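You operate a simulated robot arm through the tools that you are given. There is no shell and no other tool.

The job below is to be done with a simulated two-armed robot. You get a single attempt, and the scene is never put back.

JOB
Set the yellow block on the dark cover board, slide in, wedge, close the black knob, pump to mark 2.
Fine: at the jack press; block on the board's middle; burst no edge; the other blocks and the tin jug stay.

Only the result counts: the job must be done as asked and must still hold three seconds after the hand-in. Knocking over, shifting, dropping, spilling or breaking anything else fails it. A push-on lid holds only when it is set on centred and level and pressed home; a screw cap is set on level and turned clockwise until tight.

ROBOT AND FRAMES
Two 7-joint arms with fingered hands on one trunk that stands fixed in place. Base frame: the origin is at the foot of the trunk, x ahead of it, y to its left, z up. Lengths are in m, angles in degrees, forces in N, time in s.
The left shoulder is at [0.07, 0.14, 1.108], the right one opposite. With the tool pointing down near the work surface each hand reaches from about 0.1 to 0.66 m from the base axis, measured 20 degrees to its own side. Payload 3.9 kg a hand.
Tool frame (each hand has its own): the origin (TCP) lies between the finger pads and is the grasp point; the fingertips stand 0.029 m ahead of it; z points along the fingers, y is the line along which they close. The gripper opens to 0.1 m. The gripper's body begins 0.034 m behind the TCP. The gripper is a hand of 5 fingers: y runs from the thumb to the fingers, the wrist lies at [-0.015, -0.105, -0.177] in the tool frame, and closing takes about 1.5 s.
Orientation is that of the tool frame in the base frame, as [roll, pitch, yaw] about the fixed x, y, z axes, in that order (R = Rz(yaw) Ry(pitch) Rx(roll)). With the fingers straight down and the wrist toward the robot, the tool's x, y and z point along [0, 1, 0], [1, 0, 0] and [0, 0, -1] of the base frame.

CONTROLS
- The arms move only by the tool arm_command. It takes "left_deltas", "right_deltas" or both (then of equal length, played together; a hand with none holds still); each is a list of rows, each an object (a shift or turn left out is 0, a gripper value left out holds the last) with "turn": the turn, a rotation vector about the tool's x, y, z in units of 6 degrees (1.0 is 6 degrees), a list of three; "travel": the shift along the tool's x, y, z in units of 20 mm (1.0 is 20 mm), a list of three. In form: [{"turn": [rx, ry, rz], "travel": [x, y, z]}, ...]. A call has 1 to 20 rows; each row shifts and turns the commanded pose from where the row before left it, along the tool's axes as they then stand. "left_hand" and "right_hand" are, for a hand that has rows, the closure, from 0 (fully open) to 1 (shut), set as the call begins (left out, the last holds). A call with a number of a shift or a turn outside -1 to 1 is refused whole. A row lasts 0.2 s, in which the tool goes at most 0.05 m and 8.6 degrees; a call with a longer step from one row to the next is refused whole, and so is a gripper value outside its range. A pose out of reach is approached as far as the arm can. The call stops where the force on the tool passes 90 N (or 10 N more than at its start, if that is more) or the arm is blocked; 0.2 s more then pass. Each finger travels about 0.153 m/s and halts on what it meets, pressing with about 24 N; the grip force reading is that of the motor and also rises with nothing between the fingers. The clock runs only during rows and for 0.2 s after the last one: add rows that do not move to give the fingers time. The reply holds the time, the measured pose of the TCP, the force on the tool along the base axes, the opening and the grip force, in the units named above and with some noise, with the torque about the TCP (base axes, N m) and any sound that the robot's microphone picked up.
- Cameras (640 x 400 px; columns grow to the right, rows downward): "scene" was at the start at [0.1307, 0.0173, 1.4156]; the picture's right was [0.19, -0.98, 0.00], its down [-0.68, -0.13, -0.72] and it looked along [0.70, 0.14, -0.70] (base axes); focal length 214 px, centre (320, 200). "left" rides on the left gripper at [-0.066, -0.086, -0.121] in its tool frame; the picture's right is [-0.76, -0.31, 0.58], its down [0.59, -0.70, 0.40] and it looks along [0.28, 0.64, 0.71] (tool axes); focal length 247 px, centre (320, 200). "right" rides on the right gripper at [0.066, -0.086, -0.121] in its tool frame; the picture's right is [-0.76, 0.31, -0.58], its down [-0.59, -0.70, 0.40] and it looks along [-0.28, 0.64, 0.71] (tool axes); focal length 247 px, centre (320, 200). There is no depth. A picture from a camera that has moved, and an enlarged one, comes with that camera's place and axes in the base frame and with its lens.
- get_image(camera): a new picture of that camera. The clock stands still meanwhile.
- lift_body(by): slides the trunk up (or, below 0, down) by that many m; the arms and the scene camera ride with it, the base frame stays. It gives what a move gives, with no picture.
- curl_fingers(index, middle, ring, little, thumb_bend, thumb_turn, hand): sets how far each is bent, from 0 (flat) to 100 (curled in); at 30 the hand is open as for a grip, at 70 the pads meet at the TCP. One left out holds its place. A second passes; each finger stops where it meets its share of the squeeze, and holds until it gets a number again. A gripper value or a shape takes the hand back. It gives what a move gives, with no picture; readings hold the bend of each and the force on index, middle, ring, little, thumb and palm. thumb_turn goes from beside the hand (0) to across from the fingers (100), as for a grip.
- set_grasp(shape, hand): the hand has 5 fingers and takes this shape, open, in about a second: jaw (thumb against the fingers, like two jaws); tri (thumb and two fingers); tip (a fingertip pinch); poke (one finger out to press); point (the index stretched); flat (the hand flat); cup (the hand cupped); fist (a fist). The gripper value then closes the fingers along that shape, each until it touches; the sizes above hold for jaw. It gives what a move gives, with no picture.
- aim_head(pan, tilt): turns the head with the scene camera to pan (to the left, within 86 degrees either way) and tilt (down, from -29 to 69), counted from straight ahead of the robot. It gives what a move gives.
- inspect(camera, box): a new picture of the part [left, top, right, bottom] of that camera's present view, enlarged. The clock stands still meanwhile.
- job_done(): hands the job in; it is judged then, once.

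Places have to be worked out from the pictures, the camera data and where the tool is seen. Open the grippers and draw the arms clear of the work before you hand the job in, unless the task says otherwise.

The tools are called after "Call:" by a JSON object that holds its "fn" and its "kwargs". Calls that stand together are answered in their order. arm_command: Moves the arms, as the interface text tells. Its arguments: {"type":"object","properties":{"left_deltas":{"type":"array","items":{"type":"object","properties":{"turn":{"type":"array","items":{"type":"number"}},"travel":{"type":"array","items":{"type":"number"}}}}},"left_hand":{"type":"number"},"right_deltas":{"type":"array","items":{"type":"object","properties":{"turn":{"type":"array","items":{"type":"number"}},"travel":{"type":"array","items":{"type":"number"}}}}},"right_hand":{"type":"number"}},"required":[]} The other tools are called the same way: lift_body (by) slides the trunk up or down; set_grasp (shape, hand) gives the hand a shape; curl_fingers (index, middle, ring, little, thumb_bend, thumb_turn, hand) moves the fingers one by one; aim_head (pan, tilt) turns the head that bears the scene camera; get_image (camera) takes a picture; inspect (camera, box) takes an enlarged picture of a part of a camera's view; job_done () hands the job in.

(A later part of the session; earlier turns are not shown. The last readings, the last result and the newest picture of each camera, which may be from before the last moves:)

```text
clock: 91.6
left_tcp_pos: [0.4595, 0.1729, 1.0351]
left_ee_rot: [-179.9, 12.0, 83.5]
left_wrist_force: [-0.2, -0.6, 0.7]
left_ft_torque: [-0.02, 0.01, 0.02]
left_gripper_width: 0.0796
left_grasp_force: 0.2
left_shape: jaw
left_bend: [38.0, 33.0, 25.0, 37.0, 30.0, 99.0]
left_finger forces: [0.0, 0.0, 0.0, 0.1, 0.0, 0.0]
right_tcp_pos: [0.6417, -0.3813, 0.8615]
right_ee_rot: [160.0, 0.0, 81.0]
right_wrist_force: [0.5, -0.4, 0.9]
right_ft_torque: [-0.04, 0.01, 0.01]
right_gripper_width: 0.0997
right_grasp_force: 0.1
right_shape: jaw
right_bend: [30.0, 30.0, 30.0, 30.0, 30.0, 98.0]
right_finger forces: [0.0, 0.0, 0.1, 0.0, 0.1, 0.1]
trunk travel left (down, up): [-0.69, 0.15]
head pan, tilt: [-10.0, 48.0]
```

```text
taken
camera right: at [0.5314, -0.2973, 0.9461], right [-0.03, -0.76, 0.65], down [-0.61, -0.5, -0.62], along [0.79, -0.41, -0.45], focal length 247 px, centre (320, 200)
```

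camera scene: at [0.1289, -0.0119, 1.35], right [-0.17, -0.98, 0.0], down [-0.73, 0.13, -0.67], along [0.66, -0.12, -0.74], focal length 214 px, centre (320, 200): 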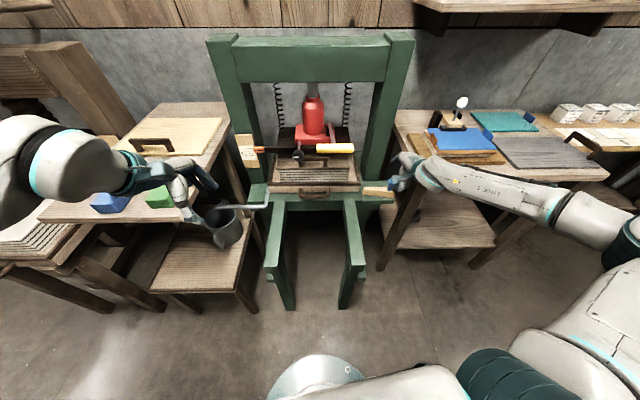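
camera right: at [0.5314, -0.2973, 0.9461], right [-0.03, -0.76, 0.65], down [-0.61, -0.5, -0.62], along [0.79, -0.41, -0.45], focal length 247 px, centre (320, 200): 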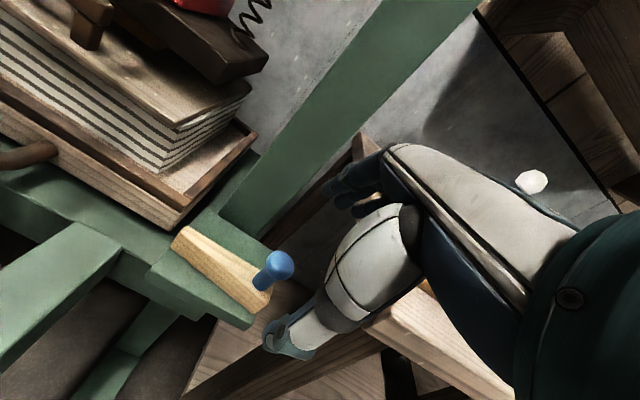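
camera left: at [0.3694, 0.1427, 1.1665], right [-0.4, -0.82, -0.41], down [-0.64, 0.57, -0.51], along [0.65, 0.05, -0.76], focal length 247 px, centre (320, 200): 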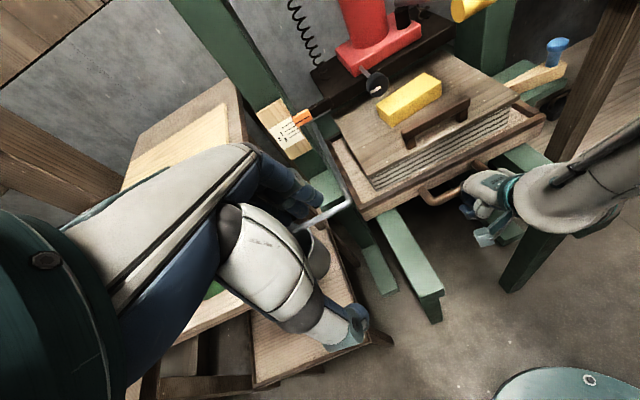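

Refined: the knob's cap is at [0.697, -0.404, 0.757]. I line up on the knob along the finger axis and go in most of the way.

Call:
{"fn": "arm_command", "kwargs": {"right_deltas": [{"travel": [-0.1, 0.475, 0.505]}, {"travel": [-0.1, 0.475, 0.505]}, {"travel": [0, 0, 0.9]}, {"travel": [0, 0, 0.9]}, {"travel": [0, 0, 0.7]}, {}]}}

Call:
{"fn": "get_image", "kwargs": {"camera": "right"}}

Call:
{"fn": "inspect", "kwargs": {"camera": "scene", "box": [340, 130, 460, 220]}}

```text
clock: 93.0
left_tcp_pos: [0.4587, 0.1715, 1.0358]
left_ee_rot: [180.0, 12.0, 83.4]
left_wrist_force: [0.1, -0.3, 0.3]
left_ft_torque: [-0.04, -0.01, -0.01]
left_gripper_width: 0.0797
left_grasp_force: 0.1
left_shape: jaw
left_bend: [38.0, 33.0, 25.0, 37.0, 30.0, 99.0]
left_finger forces: [0.0, 0.1, 0.1, 0.0, 0.0, 0.0]
right_tcp_pos: [0.6801, -0.3927, 0.8034]
right_ee_rot: [160.1, 0.0, 80.9]
right_wrist_force: [0.8, 0.3, 0.1]
right_ft_torque: [0.02, -0.01, 0.04]
right_gripper_width: 0.0998
right_grasp_force: 0.0
right_shape: jaw
right_bend: [30.0, 30.0, 30.0, 30.0, 30.0, 98.0]
right_finger forces: [0.0, 0.0, 0.0, 0.0, 0.0, 0.1]
trunk travel left (down, up): [-0.69, 0.15]
head pan, tilt: [-10.0, 48.0]
```

```text
taken
camera right: at [0.5701, -0.3082, 0.8866], right [-0.03, -0.76, 0.65], down [-0.61, -0.5, -0.61], along [0.79, -0.41, -0.45], focal length 247 px, centre (320, 200)
```

right: 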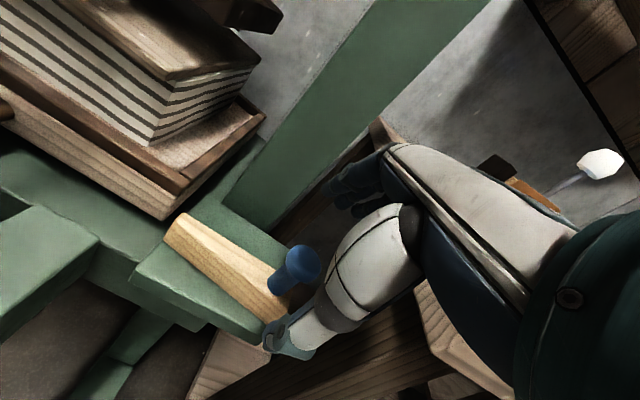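

```text
4.44 times, centred on (400, 175) of scene
camera zoom: at [0.1276, -0.0123, 1.3502], right [-0.17, -0.98, 0.0], down [-0.73, 0.13, -0.67], along [0.66, -0.12, -0.74], focal length 953 px, centre (-36, 311)
```

zoom: 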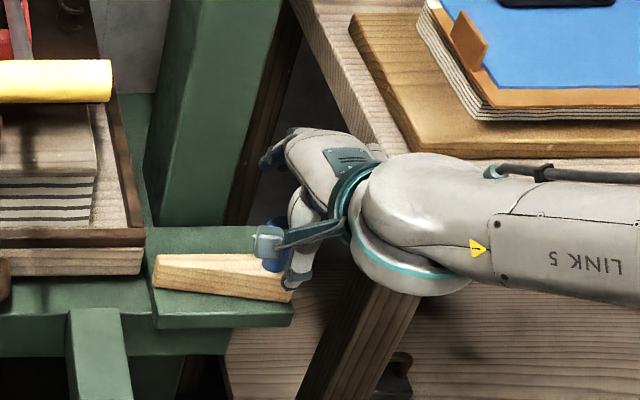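

The knob is centred between thumb and fingers, about 45 mm ahead. I advance 36 mm.

Call:
{"fn": "arm_command", "kwargs": {"right_deltas": [{"travel": [0, 0, 0.6]}, {"travel": [0, 0, 0.6]}, {"travel": [0, 0, 0.6]}, {}]}}

Call:
{"fn": "get_image", "kwargs": {"camera": "right"}}

```text
clock: 94.0
left_tcp_pos: [0.4579, 0.1721, 1.0345]
left_ee_rot: [180.0, 11.9, 83.3]
left_wrist_force: [0.1, -0.1, 0.4]
left_ft_torque: [0.01, 0.0, 0.01]
left_gripper_width: 0.0797
left_grasp_force: 0.1
left_shape: jaw
left_bend: [38.0, 33.0, 25.0, 37.0, 30.0, 99.0]
left_finger forces: [0.1, 0.0, 0.0, 0.0, 0.0, 0.1]
right_tcp_pos: [0.6951, -0.3948, 0.767]
right_ee_rot: [160.0, 0.1, 81.0]
right_wrist_force: [0.2, -0.2, -0.3]
right_ft_torque: [0.02, 0.0, -0.01]
right_gripper_width: 0.0996
right_grasp_force: 0.1
right_shape: jaw
right_bend: [30.0, 30.0, 30.0, 30.0, 30.0, 98.0]
right_finger forces: [0.1, 0.0, 0.0, 0.0, 0.1, 0.0]
trunk travel left (down, up): [-0.69, 0.15]
head pan, tilt: [-10.0, 48.0]
```

```text
taken
camera right: at [0.5842, -0.3108, 0.8519], right [-0.03, -0.76, 0.65], down [-0.61, -0.5, -0.62], along [0.79, -0.41, -0.45], focal length 247 px, centre (320, 200)
```

right: 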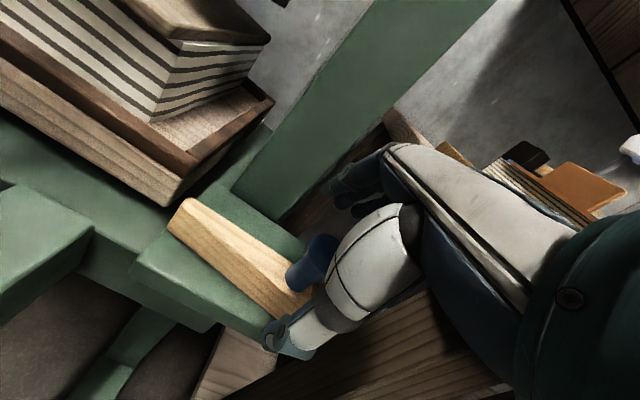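

No contact so far, and the knob is between the pads. I close the hand on it.

Call:
{"fn": "arm_command", "kwargs": {"right_deltas": [{}, {}, {}, {}, {}, {}, {}, {}], "right_hand": 1}}

Call:
{"fn": "get_image", "kwargs": {"camera": "right"}}

```text
clock: 95.8
left_tcp_pos: [0.4592, 0.1717, 1.0364]
left_ee_rot: [-180.0, 12.1, 83.3]
left_wrist_force: [-0.8, -0.1, -0.1]
left_ft_torque: [0.0, -0.03, 0.01]
left_gripper_width: 0.0793
left_grasp_force: 0.1
left_shape: jaw
left_bend: [38.0, 33.0, 25.0, 37.0, 30.0, 99.0]
left_finger forces: [0.0, 0.0, 0.1, 0.0, 0.0, 0.0]
right_tcp_pos: [0.6946, -0.3927, 0.7694]
right_ee_rot: [160.0, 0.1, 81.1]
right_wrist_force: [0.8, 9.8, 5.2]
right_ft_torque: [0.11, -0.09, 0.19]
right_gripper_width: 0.0
right_grasp_force: 24.1
right_shape: jaw
right_bend: [70.0, 50.0, 74.0, 69.0, 70.0, 100.0]
right_finger forces: [0.0, 5.5, 3.0, 0.1, 0.1, 0.2]
trunk travel left (down, up): [-0.69, 0.15]
head pan, tilt: [-10.0, 48.0]
```

```text
taken
camera right: at [0.584, -0.3089, 0.853], right [-0.03, -0.76, 0.65], down [-0.61, -0.5, -0.61], along [0.79, -0.41, -0.45], focal length 247 px, centre (320, 200)
```

right: 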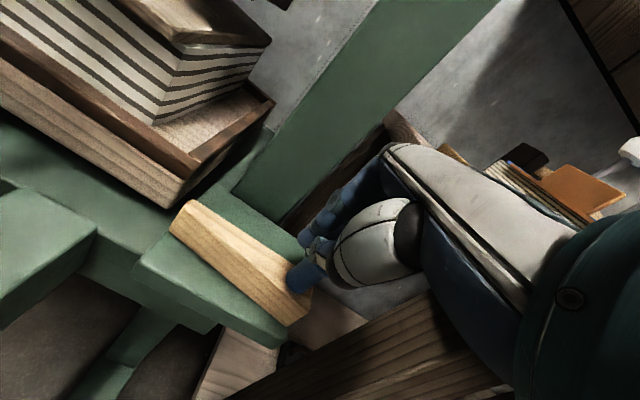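

The thumb slipped past the knob's left side, but middle and ring fingers bear on it and the little finger lies to its right, so a pull left should carry it. I try 20 mm left in small steps and watch.

Call:
{"fn": "arm_command", "kwargs": {"right_deltas": [{"travel": [0.25, 0, 0]}, {"travel": [0.25, 0, 0]}, {"travel": [0.25, 0, 0]}, {"travel": [0.25, 0, 0]}, {}]}}

Call:
{"fn": "get_image", "kwargs": {"camera": "right"}}

Call:
{"fn": "inspect", "kwargs": {"camera": "scene", "box": [340, 130, 460, 220]}}

```text
clock: 97.0
left_tcp_pos: [0.4576, 0.172, 1.0365]
left_ee_rot: [179.9, 12.0, 83.3]
left_wrist_force: [-1.0, -0.4, -0.1]
left_ft_torque: [0.02, 0.0, 0.0]
left_gripper_width: 0.0799
left_grasp_force: 0.1
left_shape: jaw
left_bend: [38.0, 33.0, 25.0, 37.0, 30.0, 99.0]
left_finger forces: [0.0, 0.1, 0.1, 0.0, 0.1, 0.1]
right_tcp_pos: [0.6955, -0.3743, 0.7695]
right_ee_rot: [160.0, 0.0, 80.9]
right_wrist_force: [1.3, 0.1, 5.5]
right_ft_torque: [-0.14, -0.16, -0.02]
right_gripper_width: 0.0
right_grasp_force: 23.9
right_shape: jaw
right_bend: [71.0, 51.0, 74.0, 69.0, 71.0, 100.0]
right_finger forces: [0.0, 0.0, 5.1, 0.1, 0.0, 0.0]
trunk travel left (down, up): [-0.69, 0.15]
head pan, tilt: [-10.0, 48.0]
```

```text
taken
camera right: at [0.5853, -0.2889, 0.8531], right [-0.03, -0.76, 0.65], down [-0.61, -0.5, -0.62], along [0.79, -0.41, -0.45], focal length 247 px, centre (320, 200)
```

right: 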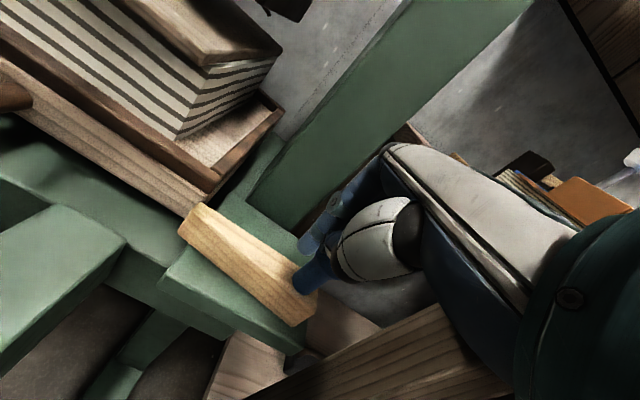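

```text
4.44 times, centred on (400, 175) of scene
camera zoom: at [0.127, -0.0119, 1.3502], right [-0.17, -0.98, 0.0], down [-0.73, 0.13, -0.67], along [0.66, -0.12, -0.74], focal length 953 px, centre (-36, 311)
```

zoom: 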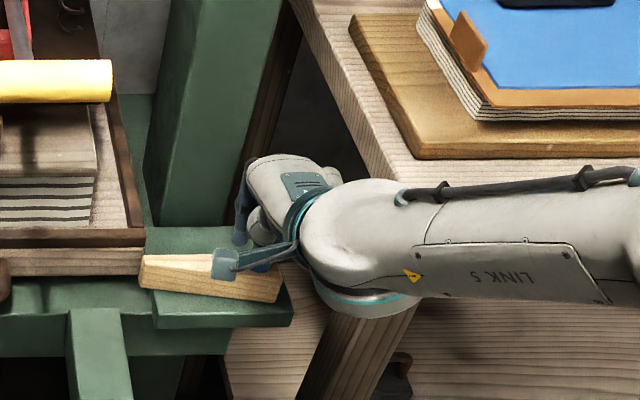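

The wedge moved about 13 mm left and its tip now lies in front of the tray's panel. I keep pulling left.

Call:
{"fn": "arm_command", "kwargs": {"right_deltas": [{"travel": [0.25, 0, 0]}, {"travel": [0.25, 0, 0]}, {"travel": [0.25, 0, 0]}, {"travel": [0.25, 0, 0]}, {"travel": [0.25, 0, 0]}, {"travel": [0.25, 0, 0]}, {}]}}

Call:
{"fn": "get_image", "kwargs": {"camera": "right"}}

Call:
{"fn": "inspect", "kwargs": {"camera": "scene", "box": [310, 130, 430, 220]}}

```text
clock: 98.6
left_tcp_pos: [0.4581, 0.1715, 1.0366]
left_ee_rot: [179.9, 11.9, 83.4]
left_wrist_force: [0.0, 0.2, -0.3]
left_ft_torque: [0.02, 0.01, -0.04]
left_gripper_width: 0.0797
left_grasp_force: 0.0
left_shape: jaw
left_bend: [38.0, 33.0, 25.0, 37.0, 30.0, 99.0]
left_finger forces: [0.0, 0.1, 0.0, 0.0, 0.0, 0.0]
right_tcp_pos: [0.7004, -0.345, 0.7704]
right_ee_rot: [159.9, 0.0, 81.1]
right_wrist_force: [0.8, -1.6, 3.6]
right_ft_torque: [-0.13, -0.1, 0.01]
right_gripper_width: 0.0
right_grasp_force: 24.0
right_shape: jaw
right_bend: [71.0, 51.0, 74.0, 69.0, 71.0, 100.0]
right_finger forces: [0.0, 0.1, 3.3, 0.0, 0.1, 0.0]
trunk travel left (down, up): [-0.69, 0.15]
head pan, tilt: [-10.0, 48.0]
```

```text
taken
camera right: at [0.5903, -0.2603, 0.854], right [-0.03, -0.76, 0.65], down [-0.61, -0.5, -0.62], along [0.79, -0.41, -0.45], focal length 247 px, centre (320, 200)
```

right: 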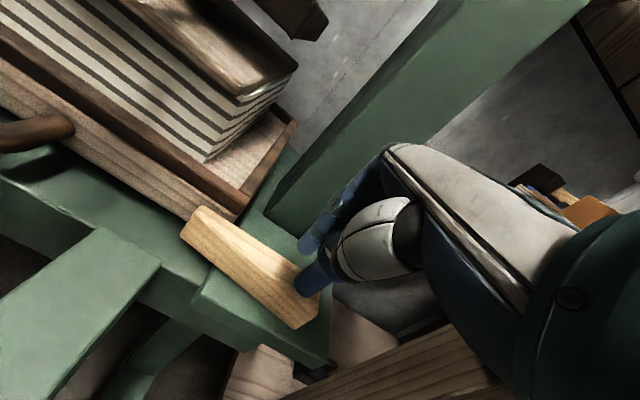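

```text
4.44 times, centred on (370, 175) of scene
camera zoom: at [0.1273, -0.0121, 1.3502], right [-0.17, -0.98, 0.0], down [-0.73, 0.13, -0.67], along [0.66, -0.12, -0.74], focal length 953 px, centre (98, 311)
```

zoom: 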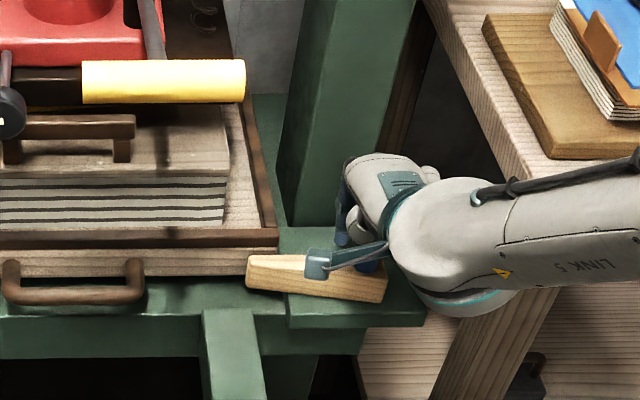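

The wedge slides neatly in front of the tray. I keep pulling left another 30 mm.

Call:
{"fn": "arm_command", "kwargs": {"right_deltas": [{"travel": [0.25, 0, 0]}, {"travel": [0.25, 0, 0]}, {"travel": [0.25, 0, 0]}, {"travel": [0.25, 0, 0]}, {"travel": [0.25, 0, 0]}, {"travel": [0.25, 0, 0]}, {}]}}

Call:
{"fn": "inspect", "kwargs": {"camera": "scene", "box": [290, 130, 410, 220]}}

```text
clock: 100.2
left_tcp_pos: [0.4588, 0.1713, 1.0352]
left_ee_rot: [-179.9, 12.0, 83.4]
left_wrist_force: [0.2, -0.1, -0.1]
left_ft_torque: [-0.02, 0.01, -0.01]
left_gripper_width: 0.0799
left_grasp_force: 0.1
left_shape: jaw
left_bend: [38.0, 33.0, 25.0, 37.0, 30.0, 99.0]
left_finger forces: [0.0, 0.1, 0.0, 0.0, 0.1, 0.0]
right_tcp_pos: [0.7044, -0.3152, 0.7674]
right_ee_rot: [160.1, 0.0, 81.0]
right_wrist_force: [0.3, -0.1, -0.4]
right_ft_torque: [0.03, 0.01, -0.01]
right_gripper_width: 0.0
right_grasp_force: 24.1
right_shape: jaw
right_bend: [71.0, 51.0, 71.0, 69.0, 71.0, 100.0]
right_finger forces: [0.1, 0.0, 0.0, 0.1, 0.0, 0.0]
trunk travel left (down, up): [-0.69, 0.15]
head pan, tilt: [-10.0, 48.0]
```

```text
4.44 times, centred on (350, 175) of scene
camera zoom: at [0.128, -0.0125, 1.3501], right [-0.17, -0.98, 0.0], down [-0.73, 0.13, -0.67], along [0.66, -0.12, -0.74], focal length 953 px, centre (187, 311)
```

zoom: 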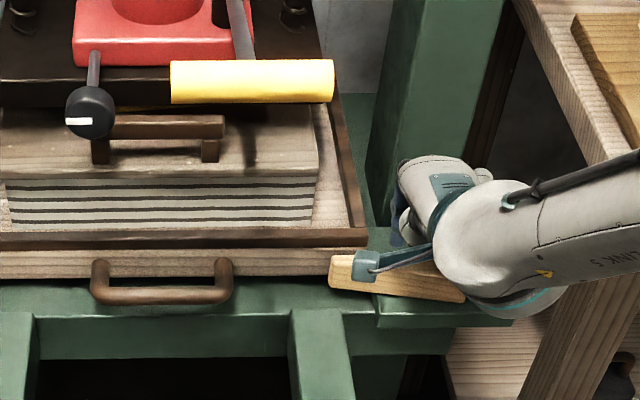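

The hand slipped over the knob after the wedge had gone in about 36 mm, so it now resists. I raise off, open, and look for the knob's new place.

Call:
{"fn": "arm_command", "kwargs": {"right_deltas": [{"travel": [0, 0, -0.9]}, {"travel": [0, 0, -0.9]}, {"travel": [0, 0, -0.9]}, {"travel": [0, 0, -0.9]}, {"travel": [-0.8, 0, -0.4]}, {"travel": [-0.8, 0, 0]}, {"travel": [-0.4, 0, 0]}]}}

Call:
{"fn": "arm_command", "kwargs": {"right_deltas": [{}, {}, {}, {}, {}], "right_hand": 0}}

Call:
{"fn": "get_image", "kwargs": {"camera": "right"}}

Call:
{"fn": "inspect", "kwargs": {"camera": "scene", "box": [290, 130, 410, 220]}}

Call:
{"fn": "inspect", "kwargs": {"camera": "left", "box": [420, 40, 600, 180]}}

```text
clock: 101.8
left_tcp_pos: [0.4579, 0.1719, 1.0346]
left_ee_rot: [179.9, 12.0, 83.3]
left_wrist_force: [0.0, -1.0, 0.7]
left_ft_torque: [-0.04, -0.03, 0.02]
left_gripper_width: 0.0796
left_grasp_force: 0.1
left_shape: jaw
left_bend: [38.0, 33.0, 25.0, 37.0, 30.0, 99.0]
left_finger forces: [0.0, 0.0, 0.0, 0.1, 0.0, 0.0]
right_tcp_pos: [0.6701, -0.3508, 0.8449]
right_ee_rot: [160.2, 0.0, 81.1]
right_wrist_force: [0.1, -0.2, 0.1]
right_ft_torque: [-0.06, -0.04, -0.02]
right_gripper_width: 0.0
right_grasp_force: 24.2
right_shape: jaw
right_bend: [71.0, 51.0, 71.0, 69.0, 71.0, 100.0]
right_finger forces: [0.0, 0.1, 0.0, 0.0, 0.0, 0.1]
trunk travel left (down, up): [-0.69, 0.15]
head pan, tilt: [-10.0, 48.0]
```

```text
clock: 103.0
left_tcp_pos: [0.4581, 0.1718, 1.0352]
left_ee_rot: [180.0, 12.0, 83.4]
left_wrist_force: [-0.1, -0.2, 0.4]
left_ft_torque: [-0.01, -0.03, 0.01]
left_gripper_width: 0.0798
left_grasp_force: 0.1
left_shape: jaw
left_bend: [38.0, 33.0, 25.0, 37.0, 30.0, 99.0]
left_finger forces: [0.1, 0.0, 0.0, 0.0, 0.0, 0.1]
right_tcp_pos: [0.6705, -0.3503, 0.8447]
right_ee_rot: [160.0, -0.1, 81.1]
right_wrist_force: [0.2, -0.8, -0.4]
right_ft_torque: [0.02, 0.0, 0.01]
right_gripper_width: 0.0998
right_grasp_force: 0.1
right_shape: jaw
right_bend: [30.0, 30.0, 30.0, 30.0, 30.0, 98.0]
right_finger forces: [0.0, 0.1, 0.0, 0.0, 0.0, 0.1]
trunk travel left (down, up): [-0.69, 0.15]
head pan, tilt: [-10.0, 48.0]
```

```text
taken
camera right: at [0.5608, -0.266, 0.9296], right [-0.03, -0.76, 0.65], down [-0.61, -0.5, -0.61], along [0.79, -0.41, -0.45], focal length 247 px, centre (320, 200)
```

right: 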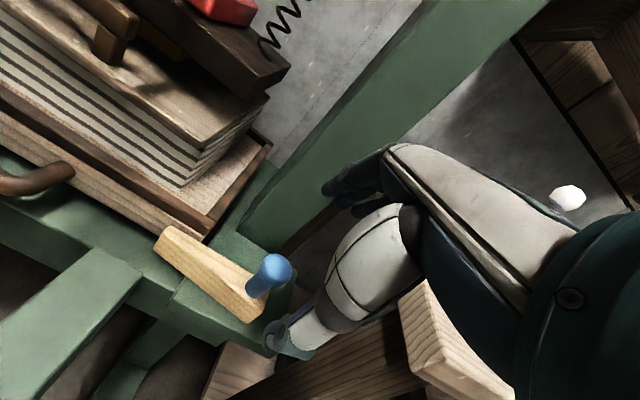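

```text
4.44 times, centred on (350, 175) of scene
camera zoom: at [0.1278, -0.0123, 1.3502], right [-0.17, -0.98, 0.0], down [-0.73, 0.13, -0.67], along [0.66, -0.12, -0.74], focal length 953 px, centre (187, 311)
```

zoom: 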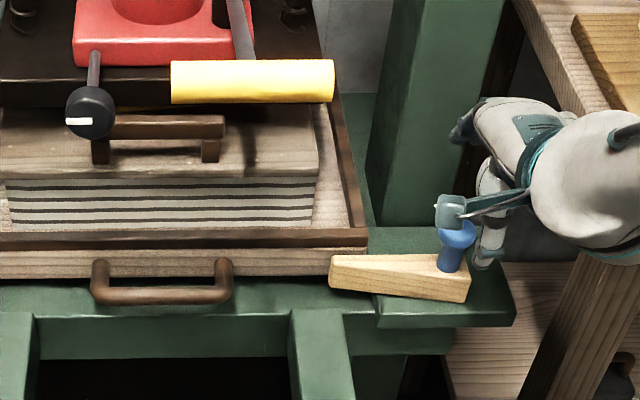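

```text
2.86 times, centred on (510, 110) of left
camera zoom: at [0.3687, 0.1427, 1.1668], right [-0.4, -0.82, -0.41], down [-0.64, 0.57, -0.51], along [0.65, 0.05, -0.76], focal length 706 px, centre (-223, 457)
```

zoom: 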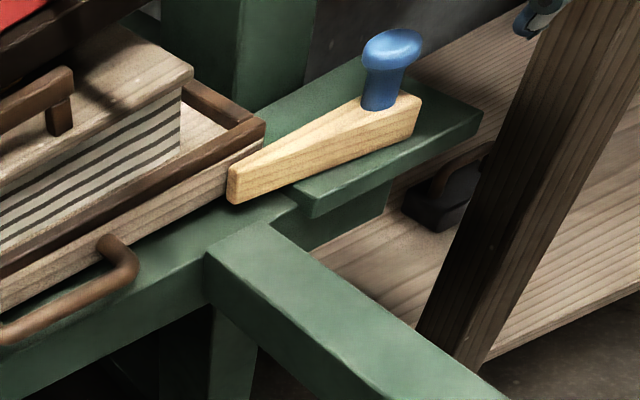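

The wedge's tip is now about 36 mm in along the tray front and the knob stands at [0.7035, -0.357, 0.757], with more room around it. I go in again, aligned so the thumb meets the knob squarely.

Call:
{"fn": "arm_command", "kwargs": {"right_deltas": [{"travel": [-0.25, 0, 0.96]}, {"travel": [0, 0, 0.96]}, {"travel": [0, 0, 0.96]}, {"travel": [0, 0, 0.96]}, {"travel": [0, 0, 0.96]}, {}]}}

Call:
{"fn": "get_image", "kwargs": {"camera": "right"}}

```text
clock: 104.4
left_tcp_pos: [0.4579, 0.1706, 1.0346]
left_ee_rot: [-180.0, 12.0, 83.4]
left_wrist_force: [1.0, -0.2, -0.3]
left_ft_torque: [-0.03, 0.02, 0.0]
left_gripper_width: 0.0797
left_grasp_force: 0.0
left_shape: jaw
left_bend: [38.0, 33.0, 25.0, 37.0, 30.0, 99.0]
left_finger forces: [0.0, 0.0, 0.0, 0.0, 0.0, 0.1]
right_tcp_pos: [0.7007, -0.3597, 0.7544]
right_ee_rot: [160.0, 0.0, 81.0]
right_wrist_force: [0.1, 0.4, 0.4]
right_ft_torque: [0.04, -0.01, -0.04]
right_gripper_width: 0.0999
right_grasp_force: 0.1
right_shape: jaw
right_bend: [30.0, 30.0, 30.0, 30.0, 30.0, 98.0]
right_finger forces: [0.0, 0.0, 0.0, 0.0, 0.1, 0.1]
trunk travel left (down, up): [-0.69, 0.15]
head pan, tilt: [-10.0, 48.0]
```

```text
taken
camera right: at [0.5917, -0.2757, 0.8388], right [-0.03, -0.76, 0.65], down [-0.61, -0.5, -0.62], along [0.79, -0.41, -0.45], focal length 247 px, centre (320, 200)
```

right: 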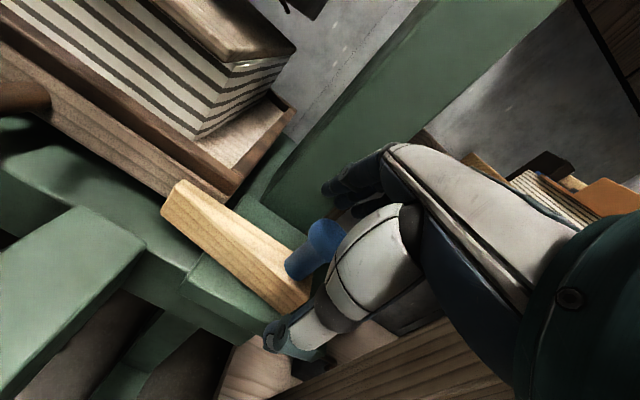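

The knob's cap is now right at the grasp point. I close.

Call:
{"fn": "arm_command", "kwargs": {"right_deltas": [{}, {}, {}, {}, {}, {}, {}, {}], "right_hand": 1}}

Call:
{"fn": "get_image", "kwargs": {"camera": "right"}}

```text
clock: 106.2
left_tcp_pos: [0.4586, 0.1714, 1.0361]
left_ee_rot: [-180.0, 12.0, 83.4]
left_wrist_force: [0.4, 0.0, -0.1]
left_ft_torque: [0.02, -0.01, -0.03]
left_gripper_width: 0.08
left_grasp_force: 0.0
left_shape: jaw
left_bend: [38.0, 33.0, 25.0, 37.0, 30.0, 99.0]
left_finger forces: [0.0, 0.0, 0.1, 0.0, 0.0, 0.0]
right_tcp_pos: [0.7025, -0.3589, 0.7545]
right_ee_rot: [160.1, 0.0, 81.0]
right_wrist_force: [-2.4, 1.8, -3.3]
right_ft_torque: [0.02, 0.0, 0.07]
right_gripper_width: 0.0207
right_grasp_force: 24.0
right_shape: jaw
right_bend: [45.0, 42.0, 75.0, 54.0, 70.0, 100.0]
right_finger forces: [9.4, 6.1, 1.9, 0.0, 20.3, 0.0]
trunk travel left (down, up): [-0.69, 0.15]
head pan, tilt: [-10.0, 48.0]
```

```text
taken
camera right: at [0.5919, -0.2759, 0.8382], right [-0.03, -0.76, 0.65], down [-0.61, -0.5, -0.61], along [0.79, -0.41, -0.45], focal length 247 px, centre (320, 200)
```

right: 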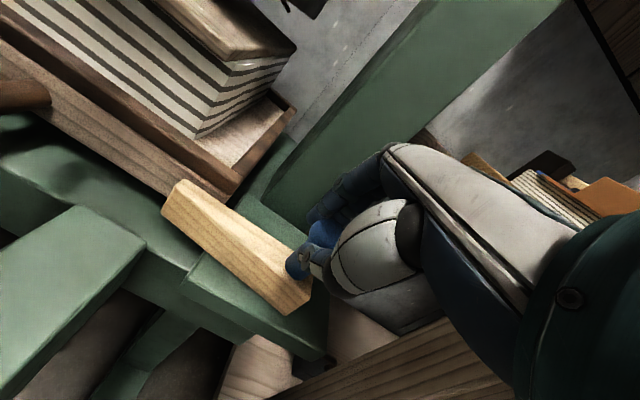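

A firm grip this time: thumb 20 N against index and middle. I pull left 20 mm.

Call:
{"fn": "arm_command", "kwargs": {"right_deltas": [{"travel": [0.25, 0, 0]}, {"travel": [0.25, 0, 0]}, {"travel": [0.25, 0, 0]}, {"travel": [0.25, 0, 0]}, {}]}}

Call:
{"fn": "inspect", "kwargs": {"camera": "scene", "box": [290, 130, 410, 220]}}

```text
clock: 107.4
left_tcp_pos: [0.4586, 0.1708, 1.0358]
left_ee_rot: [-180.0, 12.0, 83.4]
left_wrist_force: [0.1, 0.5, 1.0]
left_ft_torque: [0.02, -0.02, 0.03]
left_gripper_width: 0.08
left_grasp_force: 0.0
left_shape: jaw
left_bend: [38.0, 33.0, 25.0, 37.0, 30.0, 99.0]
left_finger forces: [0.0, 0.0, 0.0, 0.0, 0.0, 0.0]
right_tcp_pos: [0.7056, -0.3403, 0.7539]
right_ee_rot: [160.1, 0.0, 80.9]
right_wrist_force: [-7.8, 0.0, -2.6]
right_ft_torque: [0.02, 0.09, -0.01]
right_gripper_width: 0.0202
right_grasp_force: 24.5
right_shape: jaw
right_bend: [46.0, 42.0, 75.0, 54.0, 70.0, 100.0]
right_finger forces: [8.6, 5.8, 2.3, 0.0, 21.1, 0.0]
trunk travel left (down, up): [-0.69, 0.15]
head pan, tilt: [-10.0, 48.0]
```

```text
4.44 times, centred on (350, 175) of scene
camera zoom: at [0.1273, -0.0127, 1.3502], right [-0.17, -0.98, 0.0], down [-0.73, 0.13, -0.67], along [0.66, -0.12, -0.74], focal length 953 px, centre (187, 311)
```

zoom: 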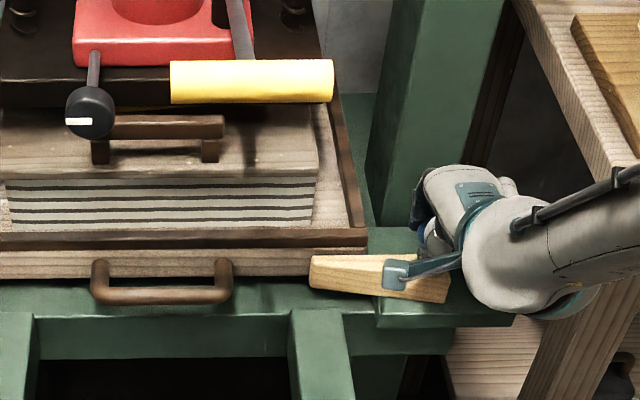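

The wedge follows the hand (20 mm more). I continue left.

Call:
{"fn": "arm_command", "kwargs": {"right_deltas": [{"travel": [0.25, 0, 0]}, {"travel": [0.25, 0, 0]}, {"travel": [0.25, 0, 0]}, {"travel": [0.25, 0, 0]}, {}]}}

Call:
{"fn": "inspect", "kwargs": {"camera": "scene", "box": [290, 130, 410, 220]}}

```text
clock: 108.6
left_tcp_pos: [0.4581, 0.1706, 1.0347]
left_ee_rot: [179.9, 12.0, 83.4]
left_wrist_force: [-0.4, 0.4, 0.1]
left_ft_torque: [0.0, -0.04, -0.03]
left_gripper_width: 0.0799
left_grasp_force: 0.0
left_shape: jaw
left_bend: [38.0, 33.0, 25.0, 37.0, 30.0, 99.0]
left_finger forces: [0.1, 0.0, 0.1, 0.0, 0.1, 0.1]
right_tcp_pos: [0.7116, -0.3197, 0.755]
right_ee_rot: [159.9, 0.0, 81.1]
right_wrist_force: [3.7, -0.3, 2.4]
right_ft_torque: [-0.06, -0.1, 0.06]
right_gripper_width: 0.016
right_grasp_force: 23.7
right_shape: jaw
right_bend: [77.0, 48.0, 74.0, 54.0, 75.0, 100.0]
right_finger forces: [0.0, 0.0, 3.5, 0.0, 0.1, 0.0]
trunk travel left (down, up): [-0.69, 0.15]
head pan, tilt: [-10.0, 48.0]
```

```text
4.44 times, centred on (350, 175) of scene
camera zoom: at [0.1278, -0.0122, 1.3502], right [-0.17, -0.98, 0.0], down [-0.73, 0.13, -0.67], along [0.66, -0.12, -0.74], focal length 953 px, centre (187, 311)
```

zoom: 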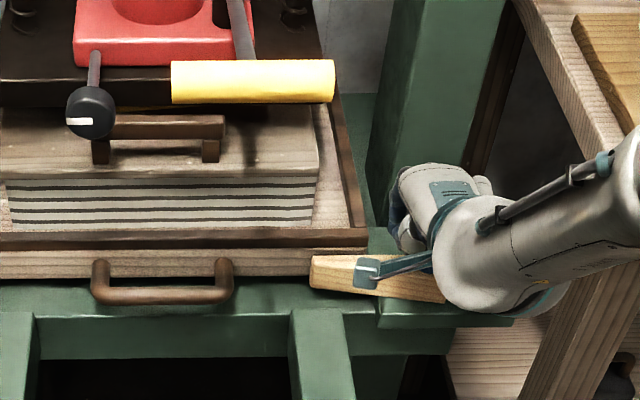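

The wedge stopped at about 70 mm total travel and the hand slipped again, so it is likely tight. To be sure I'll push from the right side of the knob with the closed hand, where there's now room: raise, shift right, lower.

Call:
{"fn": "arm_command", "kwargs": {"right_deltas": [{"travel": [0, 0, -0.9]}, {"travel": [0, 0, -0.9]}, {"travel": [0, 0, -0.9]}, {"travel": [0, 0, -0.9]}, {"travel": [0, 0, -0.9]}, {"travel": [-0.9, 0, 0]}, {"travel": [-0.9, 0, 0]}, {"travel": [-0.9, 0, 0]}, {"travel": [-0.7, 0, 0]}, {}]}}

Call:
{"fn": "get_image", "kwargs": {"camera": "right"}}

Call:
{"fn": "inspect", "kwargs": {"camera": "left", "box": [420, 40, 600, 180]}}

Call:
{"fn": "inspect", "kwargs": {"camera": "scene", "box": [290, 130, 410, 220]}}

```text
clock: 110.8
left_tcp_pos: [0.4589, 0.1717, 1.0358]
left_ee_rot: [-179.9, 12.1, 83.5]
left_wrist_force: [-0.2, 0.2, -0.3]
left_ft_torque: [0.03, -0.01, 0.01]
left_gripper_width: 0.0797
left_grasp_force: 0.0
left_shape: jaw
left_bend: [38.0, 33.0, 25.0, 37.0, 30.0, 99.0]
left_finger forces: [0.0, 0.0, 0.1, 0.0, 0.0, 0.1]
right_tcp_pos: [0.6683, -0.3813, 0.8375]
right_ee_rot: [160.0, 0.0, 81.1]
right_wrist_force: [0.7, 0.4, 0.2]
right_ft_torque: [0.01, -0.01, -0.01]
right_gripper_width: 0.0162
right_grasp_force: 23.8
right_shape: jaw
right_bend: [77.0, 48.0, 75.0, 54.0, 75.0, 100.0]
right_finger forces: [0.0, 0.0, 0.1, 0.1, 0.0, 0.0]
trunk travel left (down, up): [-0.69, 0.15]
head pan, tilt: [-10.0, 48.0]
```

```text
taken
camera right: at [0.5587, -0.2969, 0.9216], right [-0.03, -0.76, 0.65], down [-0.61, -0.5, -0.61], along [0.79, -0.41, -0.45], focal length 247 px, centre (320, 200)
```

right: 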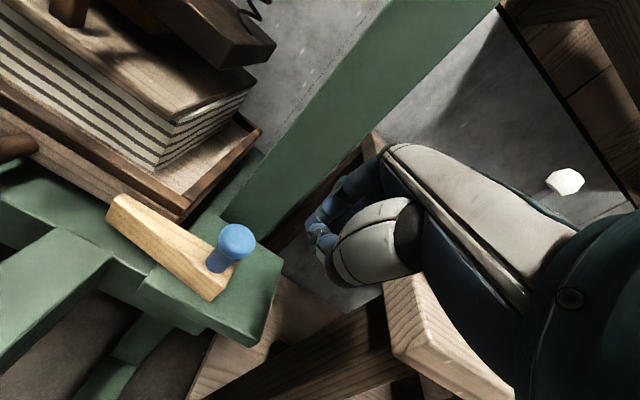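

```text
2.86 times, centred on (510, 110) of left
camera zoom: at [0.3687, 0.1431, 1.1667], right [-0.4, -0.82, -0.41], down [-0.64, 0.57, -0.51], along [0.65, 0.05, -0.76], focal length 706 px, centre (-223, 457)
```

zoom: 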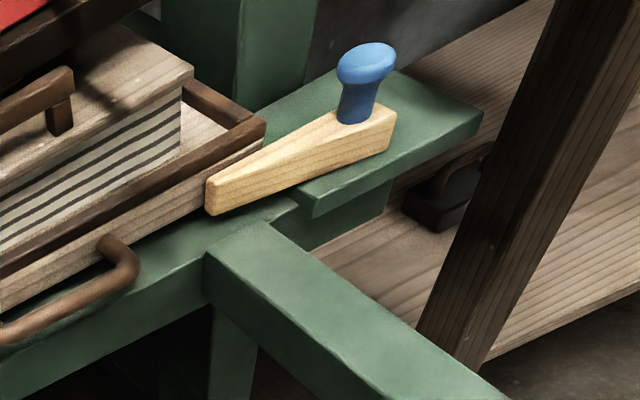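

```text
4.44 times, centred on (350, 175) of scene
camera zoom: at [0.1278, -0.0118, 1.3502], right [-0.17, -0.98, 0.0], down [-0.73, 0.13, -0.67], along [0.66, -0.12, -0.74], focal length 953 px, centre (187, 311)
```

zoom: 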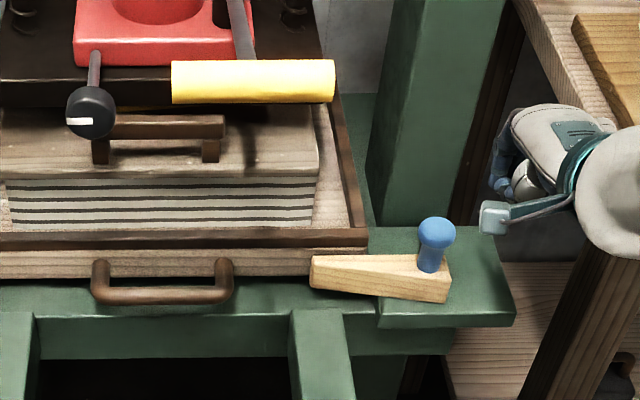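

The wedge stands about half in front of the tray; knob now at [0.709, -0.345]. I shift slightly more right, lower beside the knob, and push left with the fingers' side.

Call:
{"fn": "arm_command", "kwargs": {"right_deltas": [{"travel": [-0.75, 0, 0]}, {"travel": [0, 0, 0.85]}, {"travel": [0, 0, 0.85]}, {"travel": [0, 0, 0.85]}, {"travel": [0, 0, 0.85]}, {"travel": [0, 0, 0.85]}, {}]}}

Call:
{"fn": "get_image", "kwargs": {"camera": "right"}}

Call:
{"fn": "inspect", "kwargs": {"camera": "scene", "box": [290, 130, 410, 220]}}

```text
clock: 112.4
left_tcp_pos: [0.4585, 0.1734, 1.0354]
left_ee_rot: [180.0, 12.0, 83.4]
left_wrist_force: [0.1, 0.8, 0.0]
left_ft_torque: [0.01, 0.02, 0.03]
left_gripper_width: 0.0797
left_grasp_force: 0.0
left_shape: jaw
left_bend: [38.0, 33.0, 25.0, 37.0, 30.0, 99.0]
left_finger forces: [0.0, 0.0, 0.0, 0.0, 0.0, 0.0]
right_tcp_pos: [0.6943, -0.4031, 0.7568]
right_ee_rot: [160.0, -0.1, 81.0]
right_wrist_force: [-0.5, 0.2, 0.2]
right_ft_torque: [-0.01, -0.03, -0.02]
right_gripper_width: 0.0158
right_grasp_force: 24.1
right_shape: jaw
right_bend: [77.0, 48.0, 75.0, 54.0, 75.0, 100.0]
right_finger forces: [0.0, 0.1, 0.0, 0.1, 0.0, 0.0]
trunk travel left (down, up): [-0.69, 0.15]
head pan, tilt: [-10.0, 48.0]
```

```text
taken
camera right: at [0.5839, -0.3178, 0.8411], right [-0.03, -0.76, 0.65], down [-0.61, -0.5, -0.62], along [0.79, -0.41, -0.45], focal length 247 px, centre (320, 200)
```

right: 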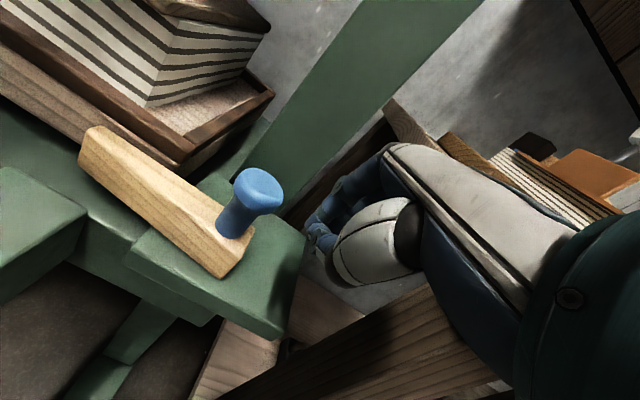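

```text
4.44 times, centred on (350, 175) of scene
camera zoom: at [0.1274, -0.0121, 1.3502], right [-0.17, -0.98, 0.0], down [-0.73, 0.13, -0.67], along [0.66, -0.12, -0.74], focal length 953 px, centre (187, 311)
```

zoom: 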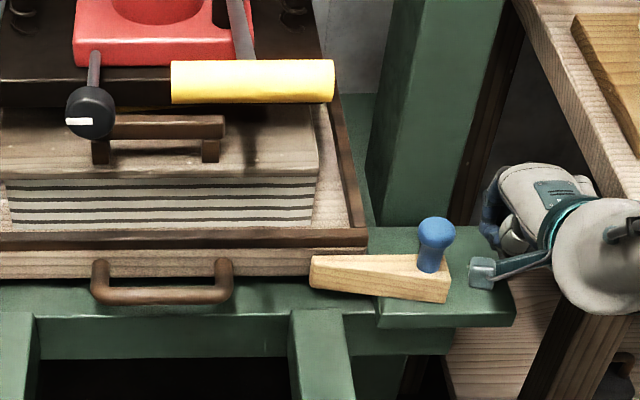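

The closed hand stands just right of the knob. I push left in 5 mm steps.

Call:
{"fn": "arm_command", "kwargs": {"right_deltas": [{"travel": [0.25, 0, 0]}, {"travel": [0.25, 0, 0]}, {"travel": [0.25, 0, 0]}, {"travel": [0.25, 0, 0]}, {"travel": [0.25, 0, 0]}, {}]}}

Call:
{"fn": "inspect", "kwargs": {"camera": "scene", "box": [290, 130, 410, 220]}}

```text
clock: 113.8
left_tcp_pos: [0.4589, 0.1719, 1.0362]
left_ee_rot: [-180.0, 12.1, 83.5]
left_wrist_force: [0.1, 0.1, -0.4]
left_ft_torque: [-0.01, 0.02, 0.03]
left_gripper_width: 0.0798
left_grasp_force: 0.1
left_shape: jaw
left_bend: [38.0, 33.0, 25.0, 37.0, 30.0, 99.0]
left_finger forces: [0.0, 0.0, 0.1, 0.0, 0.1, 0.0]
right_tcp_pos: [0.6982, -0.3767, 0.7574]
right_ee_rot: [160.0, 0.1, 81.0]
right_wrist_force: [0.4, -0.3, 0.6]
right_ft_torque: [-0.03, 0.0, -0.01]
right_gripper_width: 0.0159
right_grasp_force: 24.3
right_shape: jaw
right_bend: [77.0, 48.0, 75.0, 54.0, 75.0, 100.0]
right_finger forces: [0.0, 0.0, 0.1, 0.0, 0.0, 0.0]
trunk travel left (down, up): [-0.69, 0.15]
head pan, tilt: [-10.0, 48.0]
```

```text
4.44 times, centred on (350, 175) of scene
camera zoom: at [0.1278, -0.0124, 1.3502], right [-0.17, -0.98, 0.0], down [-0.73, 0.13, -0.67], along [0.66, -0.12, -0.74], focal length 953 px, centre (187, 311)
```

zoom: 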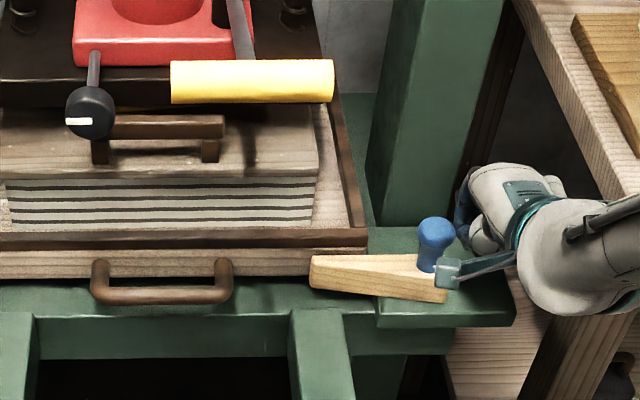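

Just short of touching. Another 15 mm in small steps.

Call:
{"fn": "arm_command", "kwargs": {"right_deltas": [{"travel": [0.25, 0, 0]}, {"travel": [0.25, 0, 0]}, {"travel": [0.25, 0, 0]}, {}]}}

Call:
{"fn": "inspect", "kwargs": {"camera": "scene", "box": [290, 130, 410, 220]}}

Call:
{"fn": "get_image", "kwargs": {"camera": "right"}}

```text
clock: 114.8
left_tcp_pos: [0.4579, 0.1663, 1.0366]
left_ee_rot: [179.9, 11.7, 83.2]
left_wrist_force: [0.4, -0.6, -0.5]
left_ft_torque: [-0.01, -0.02, -0.01]
left_gripper_width: 0.0799
left_grasp_force: 0.0
left_shape: jaw
left_bend: [38.0, 33.0, 25.0, 37.0, 30.0, 99.0]
left_finger forces: [0.0, 0.1, 0.0, 0.1, 0.0, 0.0]
right_tcp_pos: [0.6991, -0.3707, 0.7567]
right_ee_rot: [160.0, 0.0, 80.8]
right_wrist_force: [-7.7, -29.6, 3.1]
right_ft_torque: [-0.36, 0.0, -0.68]
right_gripper_width: 0.0161
right_grasp_force: 24.5
right_shape: jaw
right_bend: [49.0, 48.0, 75.0, 54.0, 75.0, 100.0]
right_finger forces: [33.1, 0.0, 0.0, 0.1, 0.0, 0.0]
trunk travel left (down, up): [-0.69, 0.15]
head pan, tilt: [-10.0, 48.0]
```

```text
4.44 times, centred on (350, 175) of scene
camera zoom: at [0.126, -0.0167, 1.3503], right [-0.17, -0.98, 0.0], down [-0.73, 0.13, -0.67], along [0.66, -0.11, -0.74], focal length 953 px, centre (187, 311)
```

zoom: 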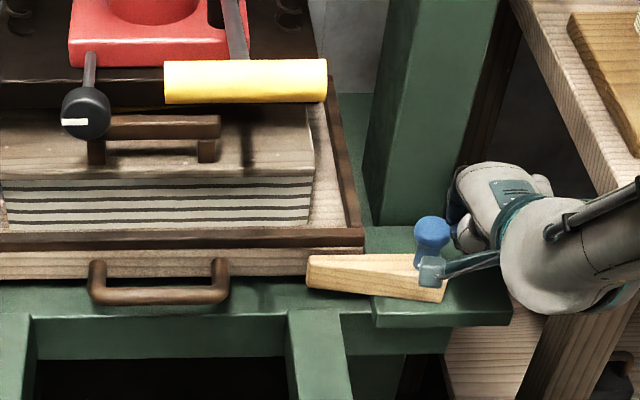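

```text
taken
camera right: at [0.5896, -0.2853, 0.8412], right [-0.03, -0.76, 0.65], down [-0.61, -0.5, -0.61], along [0.79, -0.42, -0.45], focal length 247 px, centre (320, 200)
```

right: 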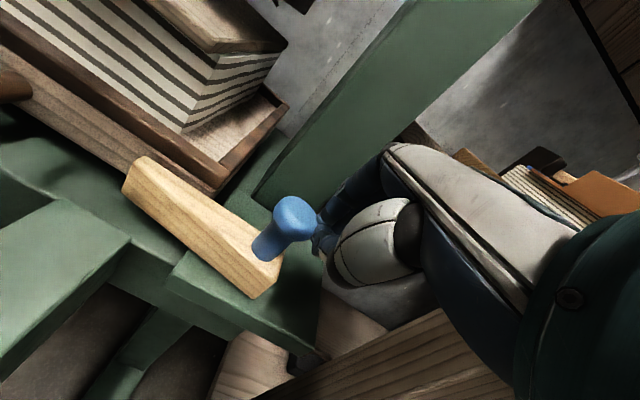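

The wedge holds against a 30 N push without moving, so it's tight. I give it a slightly firmer nudge to make sure it's home.

Call:
{"fn": "arm_command", "kwargs": {"right_deltas": [{"travel": [0.25, 0, 0]}, {"travel": [0.25, 0, 0]}, {}]}}

Call:
{"fn": "inspect", "kwargs": {"camera": "scene", "box": [290, 130, 410, 220]}}

```text
clock: 115.6
left_tcp_pos: [0.4573, 0.1659, 1.0379]
left_ee_rot: [179.9, 11.6, 83.2]
left_wrist_force: [0.4, 0.1, 0.3]
left_ft_torque: [0.0, 0.03, -0.03]
left_gripper_width: 0.0797
left_grasp_force: 0.1
left_shape: jaw
left_bend: [38.0, 33.0, 25.0, 37.0, 30.0, 99.0]
left_finger forces: [0.0, 0.0, 0.0, 0.0, 0.0, 0.0]
right_tcp_pos: [0.6992, -0.3678, 0.7553]
right_ee_rot: [160.2, 0.1, 80.2]
right_wrist_force: [-8.8, -48.9, 4.5]
right_ft_torque: [-0.63, -0.02, -1.21]
right_gripper_width: 0.0165
right_grasp_force: 23.8
right_shape: jaw
right_bend: [48.0, 47.0, 75.0, 54.0, 75.0, 100.0]
right_finger forces: [45.7, 0.0, 0.0, 0.1, 9.2, 0.0]
trunk travel left (down, up): [-0.69, 0.15]
head pan, tilt: [-10.0, 48.0]
```

```text
4.44 times, centred on (350, 175) of scene
camera zoom: at [0.1253, -0.0198, 1.3503], right [-0.17, -0.98, -0.01], down [-0.73, 0.13, -0.67], along [0.66, -0.11, -0.74], focal length 953 px, centre (187, 311)
```

zoom: 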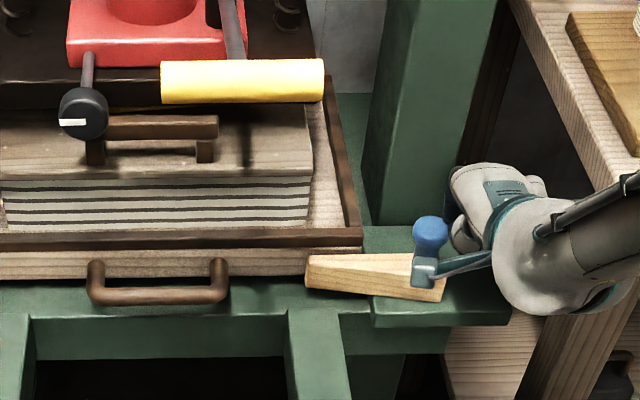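

The wedge stays put even at 49 N: it's home. I release the push, raise the right hand and withdraw it toward the robot.

Call:
{"fn": "arm_command", "kwargs": {"right_deltas": [{"travel": [-0.8, 0, 0]}, {"travel": [-0.8, 0, 0]}, {"travel": [0, 0, -1]}, {"travel": [0, 0, -1]}, {"travel": [0, 0, -1]}, {"travel": [0, 0, -1]}, {"travel": [0, 0, -1]}, {"travel": [0, 0, -1]}, {"travel": [0.5, -1, 0]}, {"travel": [0.5, -1, 0]}, {"travel": [0.5, -1, 0]}, {"travel": [0.5, -1, 0]}, {"travel": [0.5, -1, 0]}, {"travel": [0.5, -1, 0]}, {}]}}

Call:
{"fn": "get_image", "kwargs": {"camera": "scene"}}

Call:
{"fn": "get_image", "kwargs": {"camera": "right"}}

```text
clock: 118.8
left_tcp_pos: [0.4586, 0.1707, 1.0352]
left_ee_rot: [-180.0, 11.9, 83.4]
left_wrist_force: [-0.7, 0.3, 0.0]
left_ft_torque: [0.01, 0.0, 0.0]
left_gripper_width: 0.0798
left_grasp_force: 0.0
left_shape: jaw
left_bend: [38.0, 33.0, 25.0, 37.0, 30.0, 99.0]
left_finger forces: [0.0, 0.0, 0.0, 0.0, 0.1, 0.1]
right_tcp_pos: [0.556, -0.3018, 0.8307]
right_ee_rot: [160.0, 0.0, 81.1]
right_wrist_force: [0.1, -0.3, -0.1]
right_ft_torque: [0.0, -0.03, -0.01]
right_gripper_width: 0.0162
right_grasp_force: 23.6
right_shape: jaw
right_bend: [49.0, 48.0, 75.0, 54.0, 76.0, 100.0]
right_finger forces: [0.1, 0.0, 0.0, 0.0, 0.0, 0.0]
trunk travel left (down, up): [-0.69, 0.15]
head pan, tilt: [-10.0, 48.0]
```

```text
taken
camera scene: at [0.1279, -0.0127, 1.3501], right [-0.17, -0.98, 0.0], down [-0.73, 0.13, -0.67], along [0.66, -0.12, -0.74], focal length 214 px, centre (320, 200)
```

scene: 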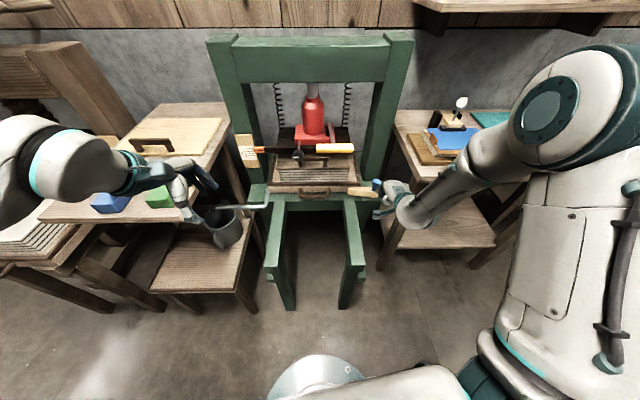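

```text
taken
camera right: at [0.4457, -0.2182, 0.9139], right [-0.03, -0.76, 0.65], down [-0.61, -0.5, -0.62], along [0.79, -0.41, -0.45], focal length 247 px, centre (320, 200)
```

right: 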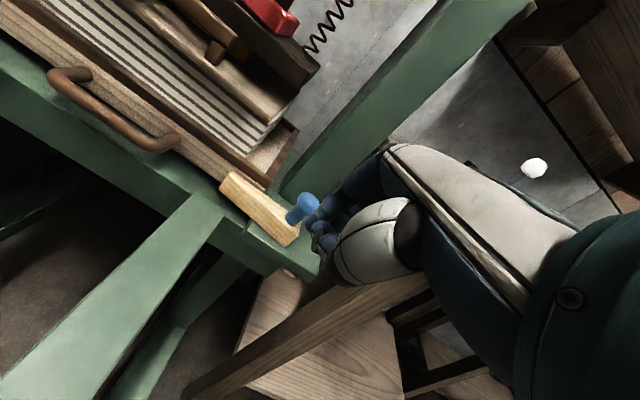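

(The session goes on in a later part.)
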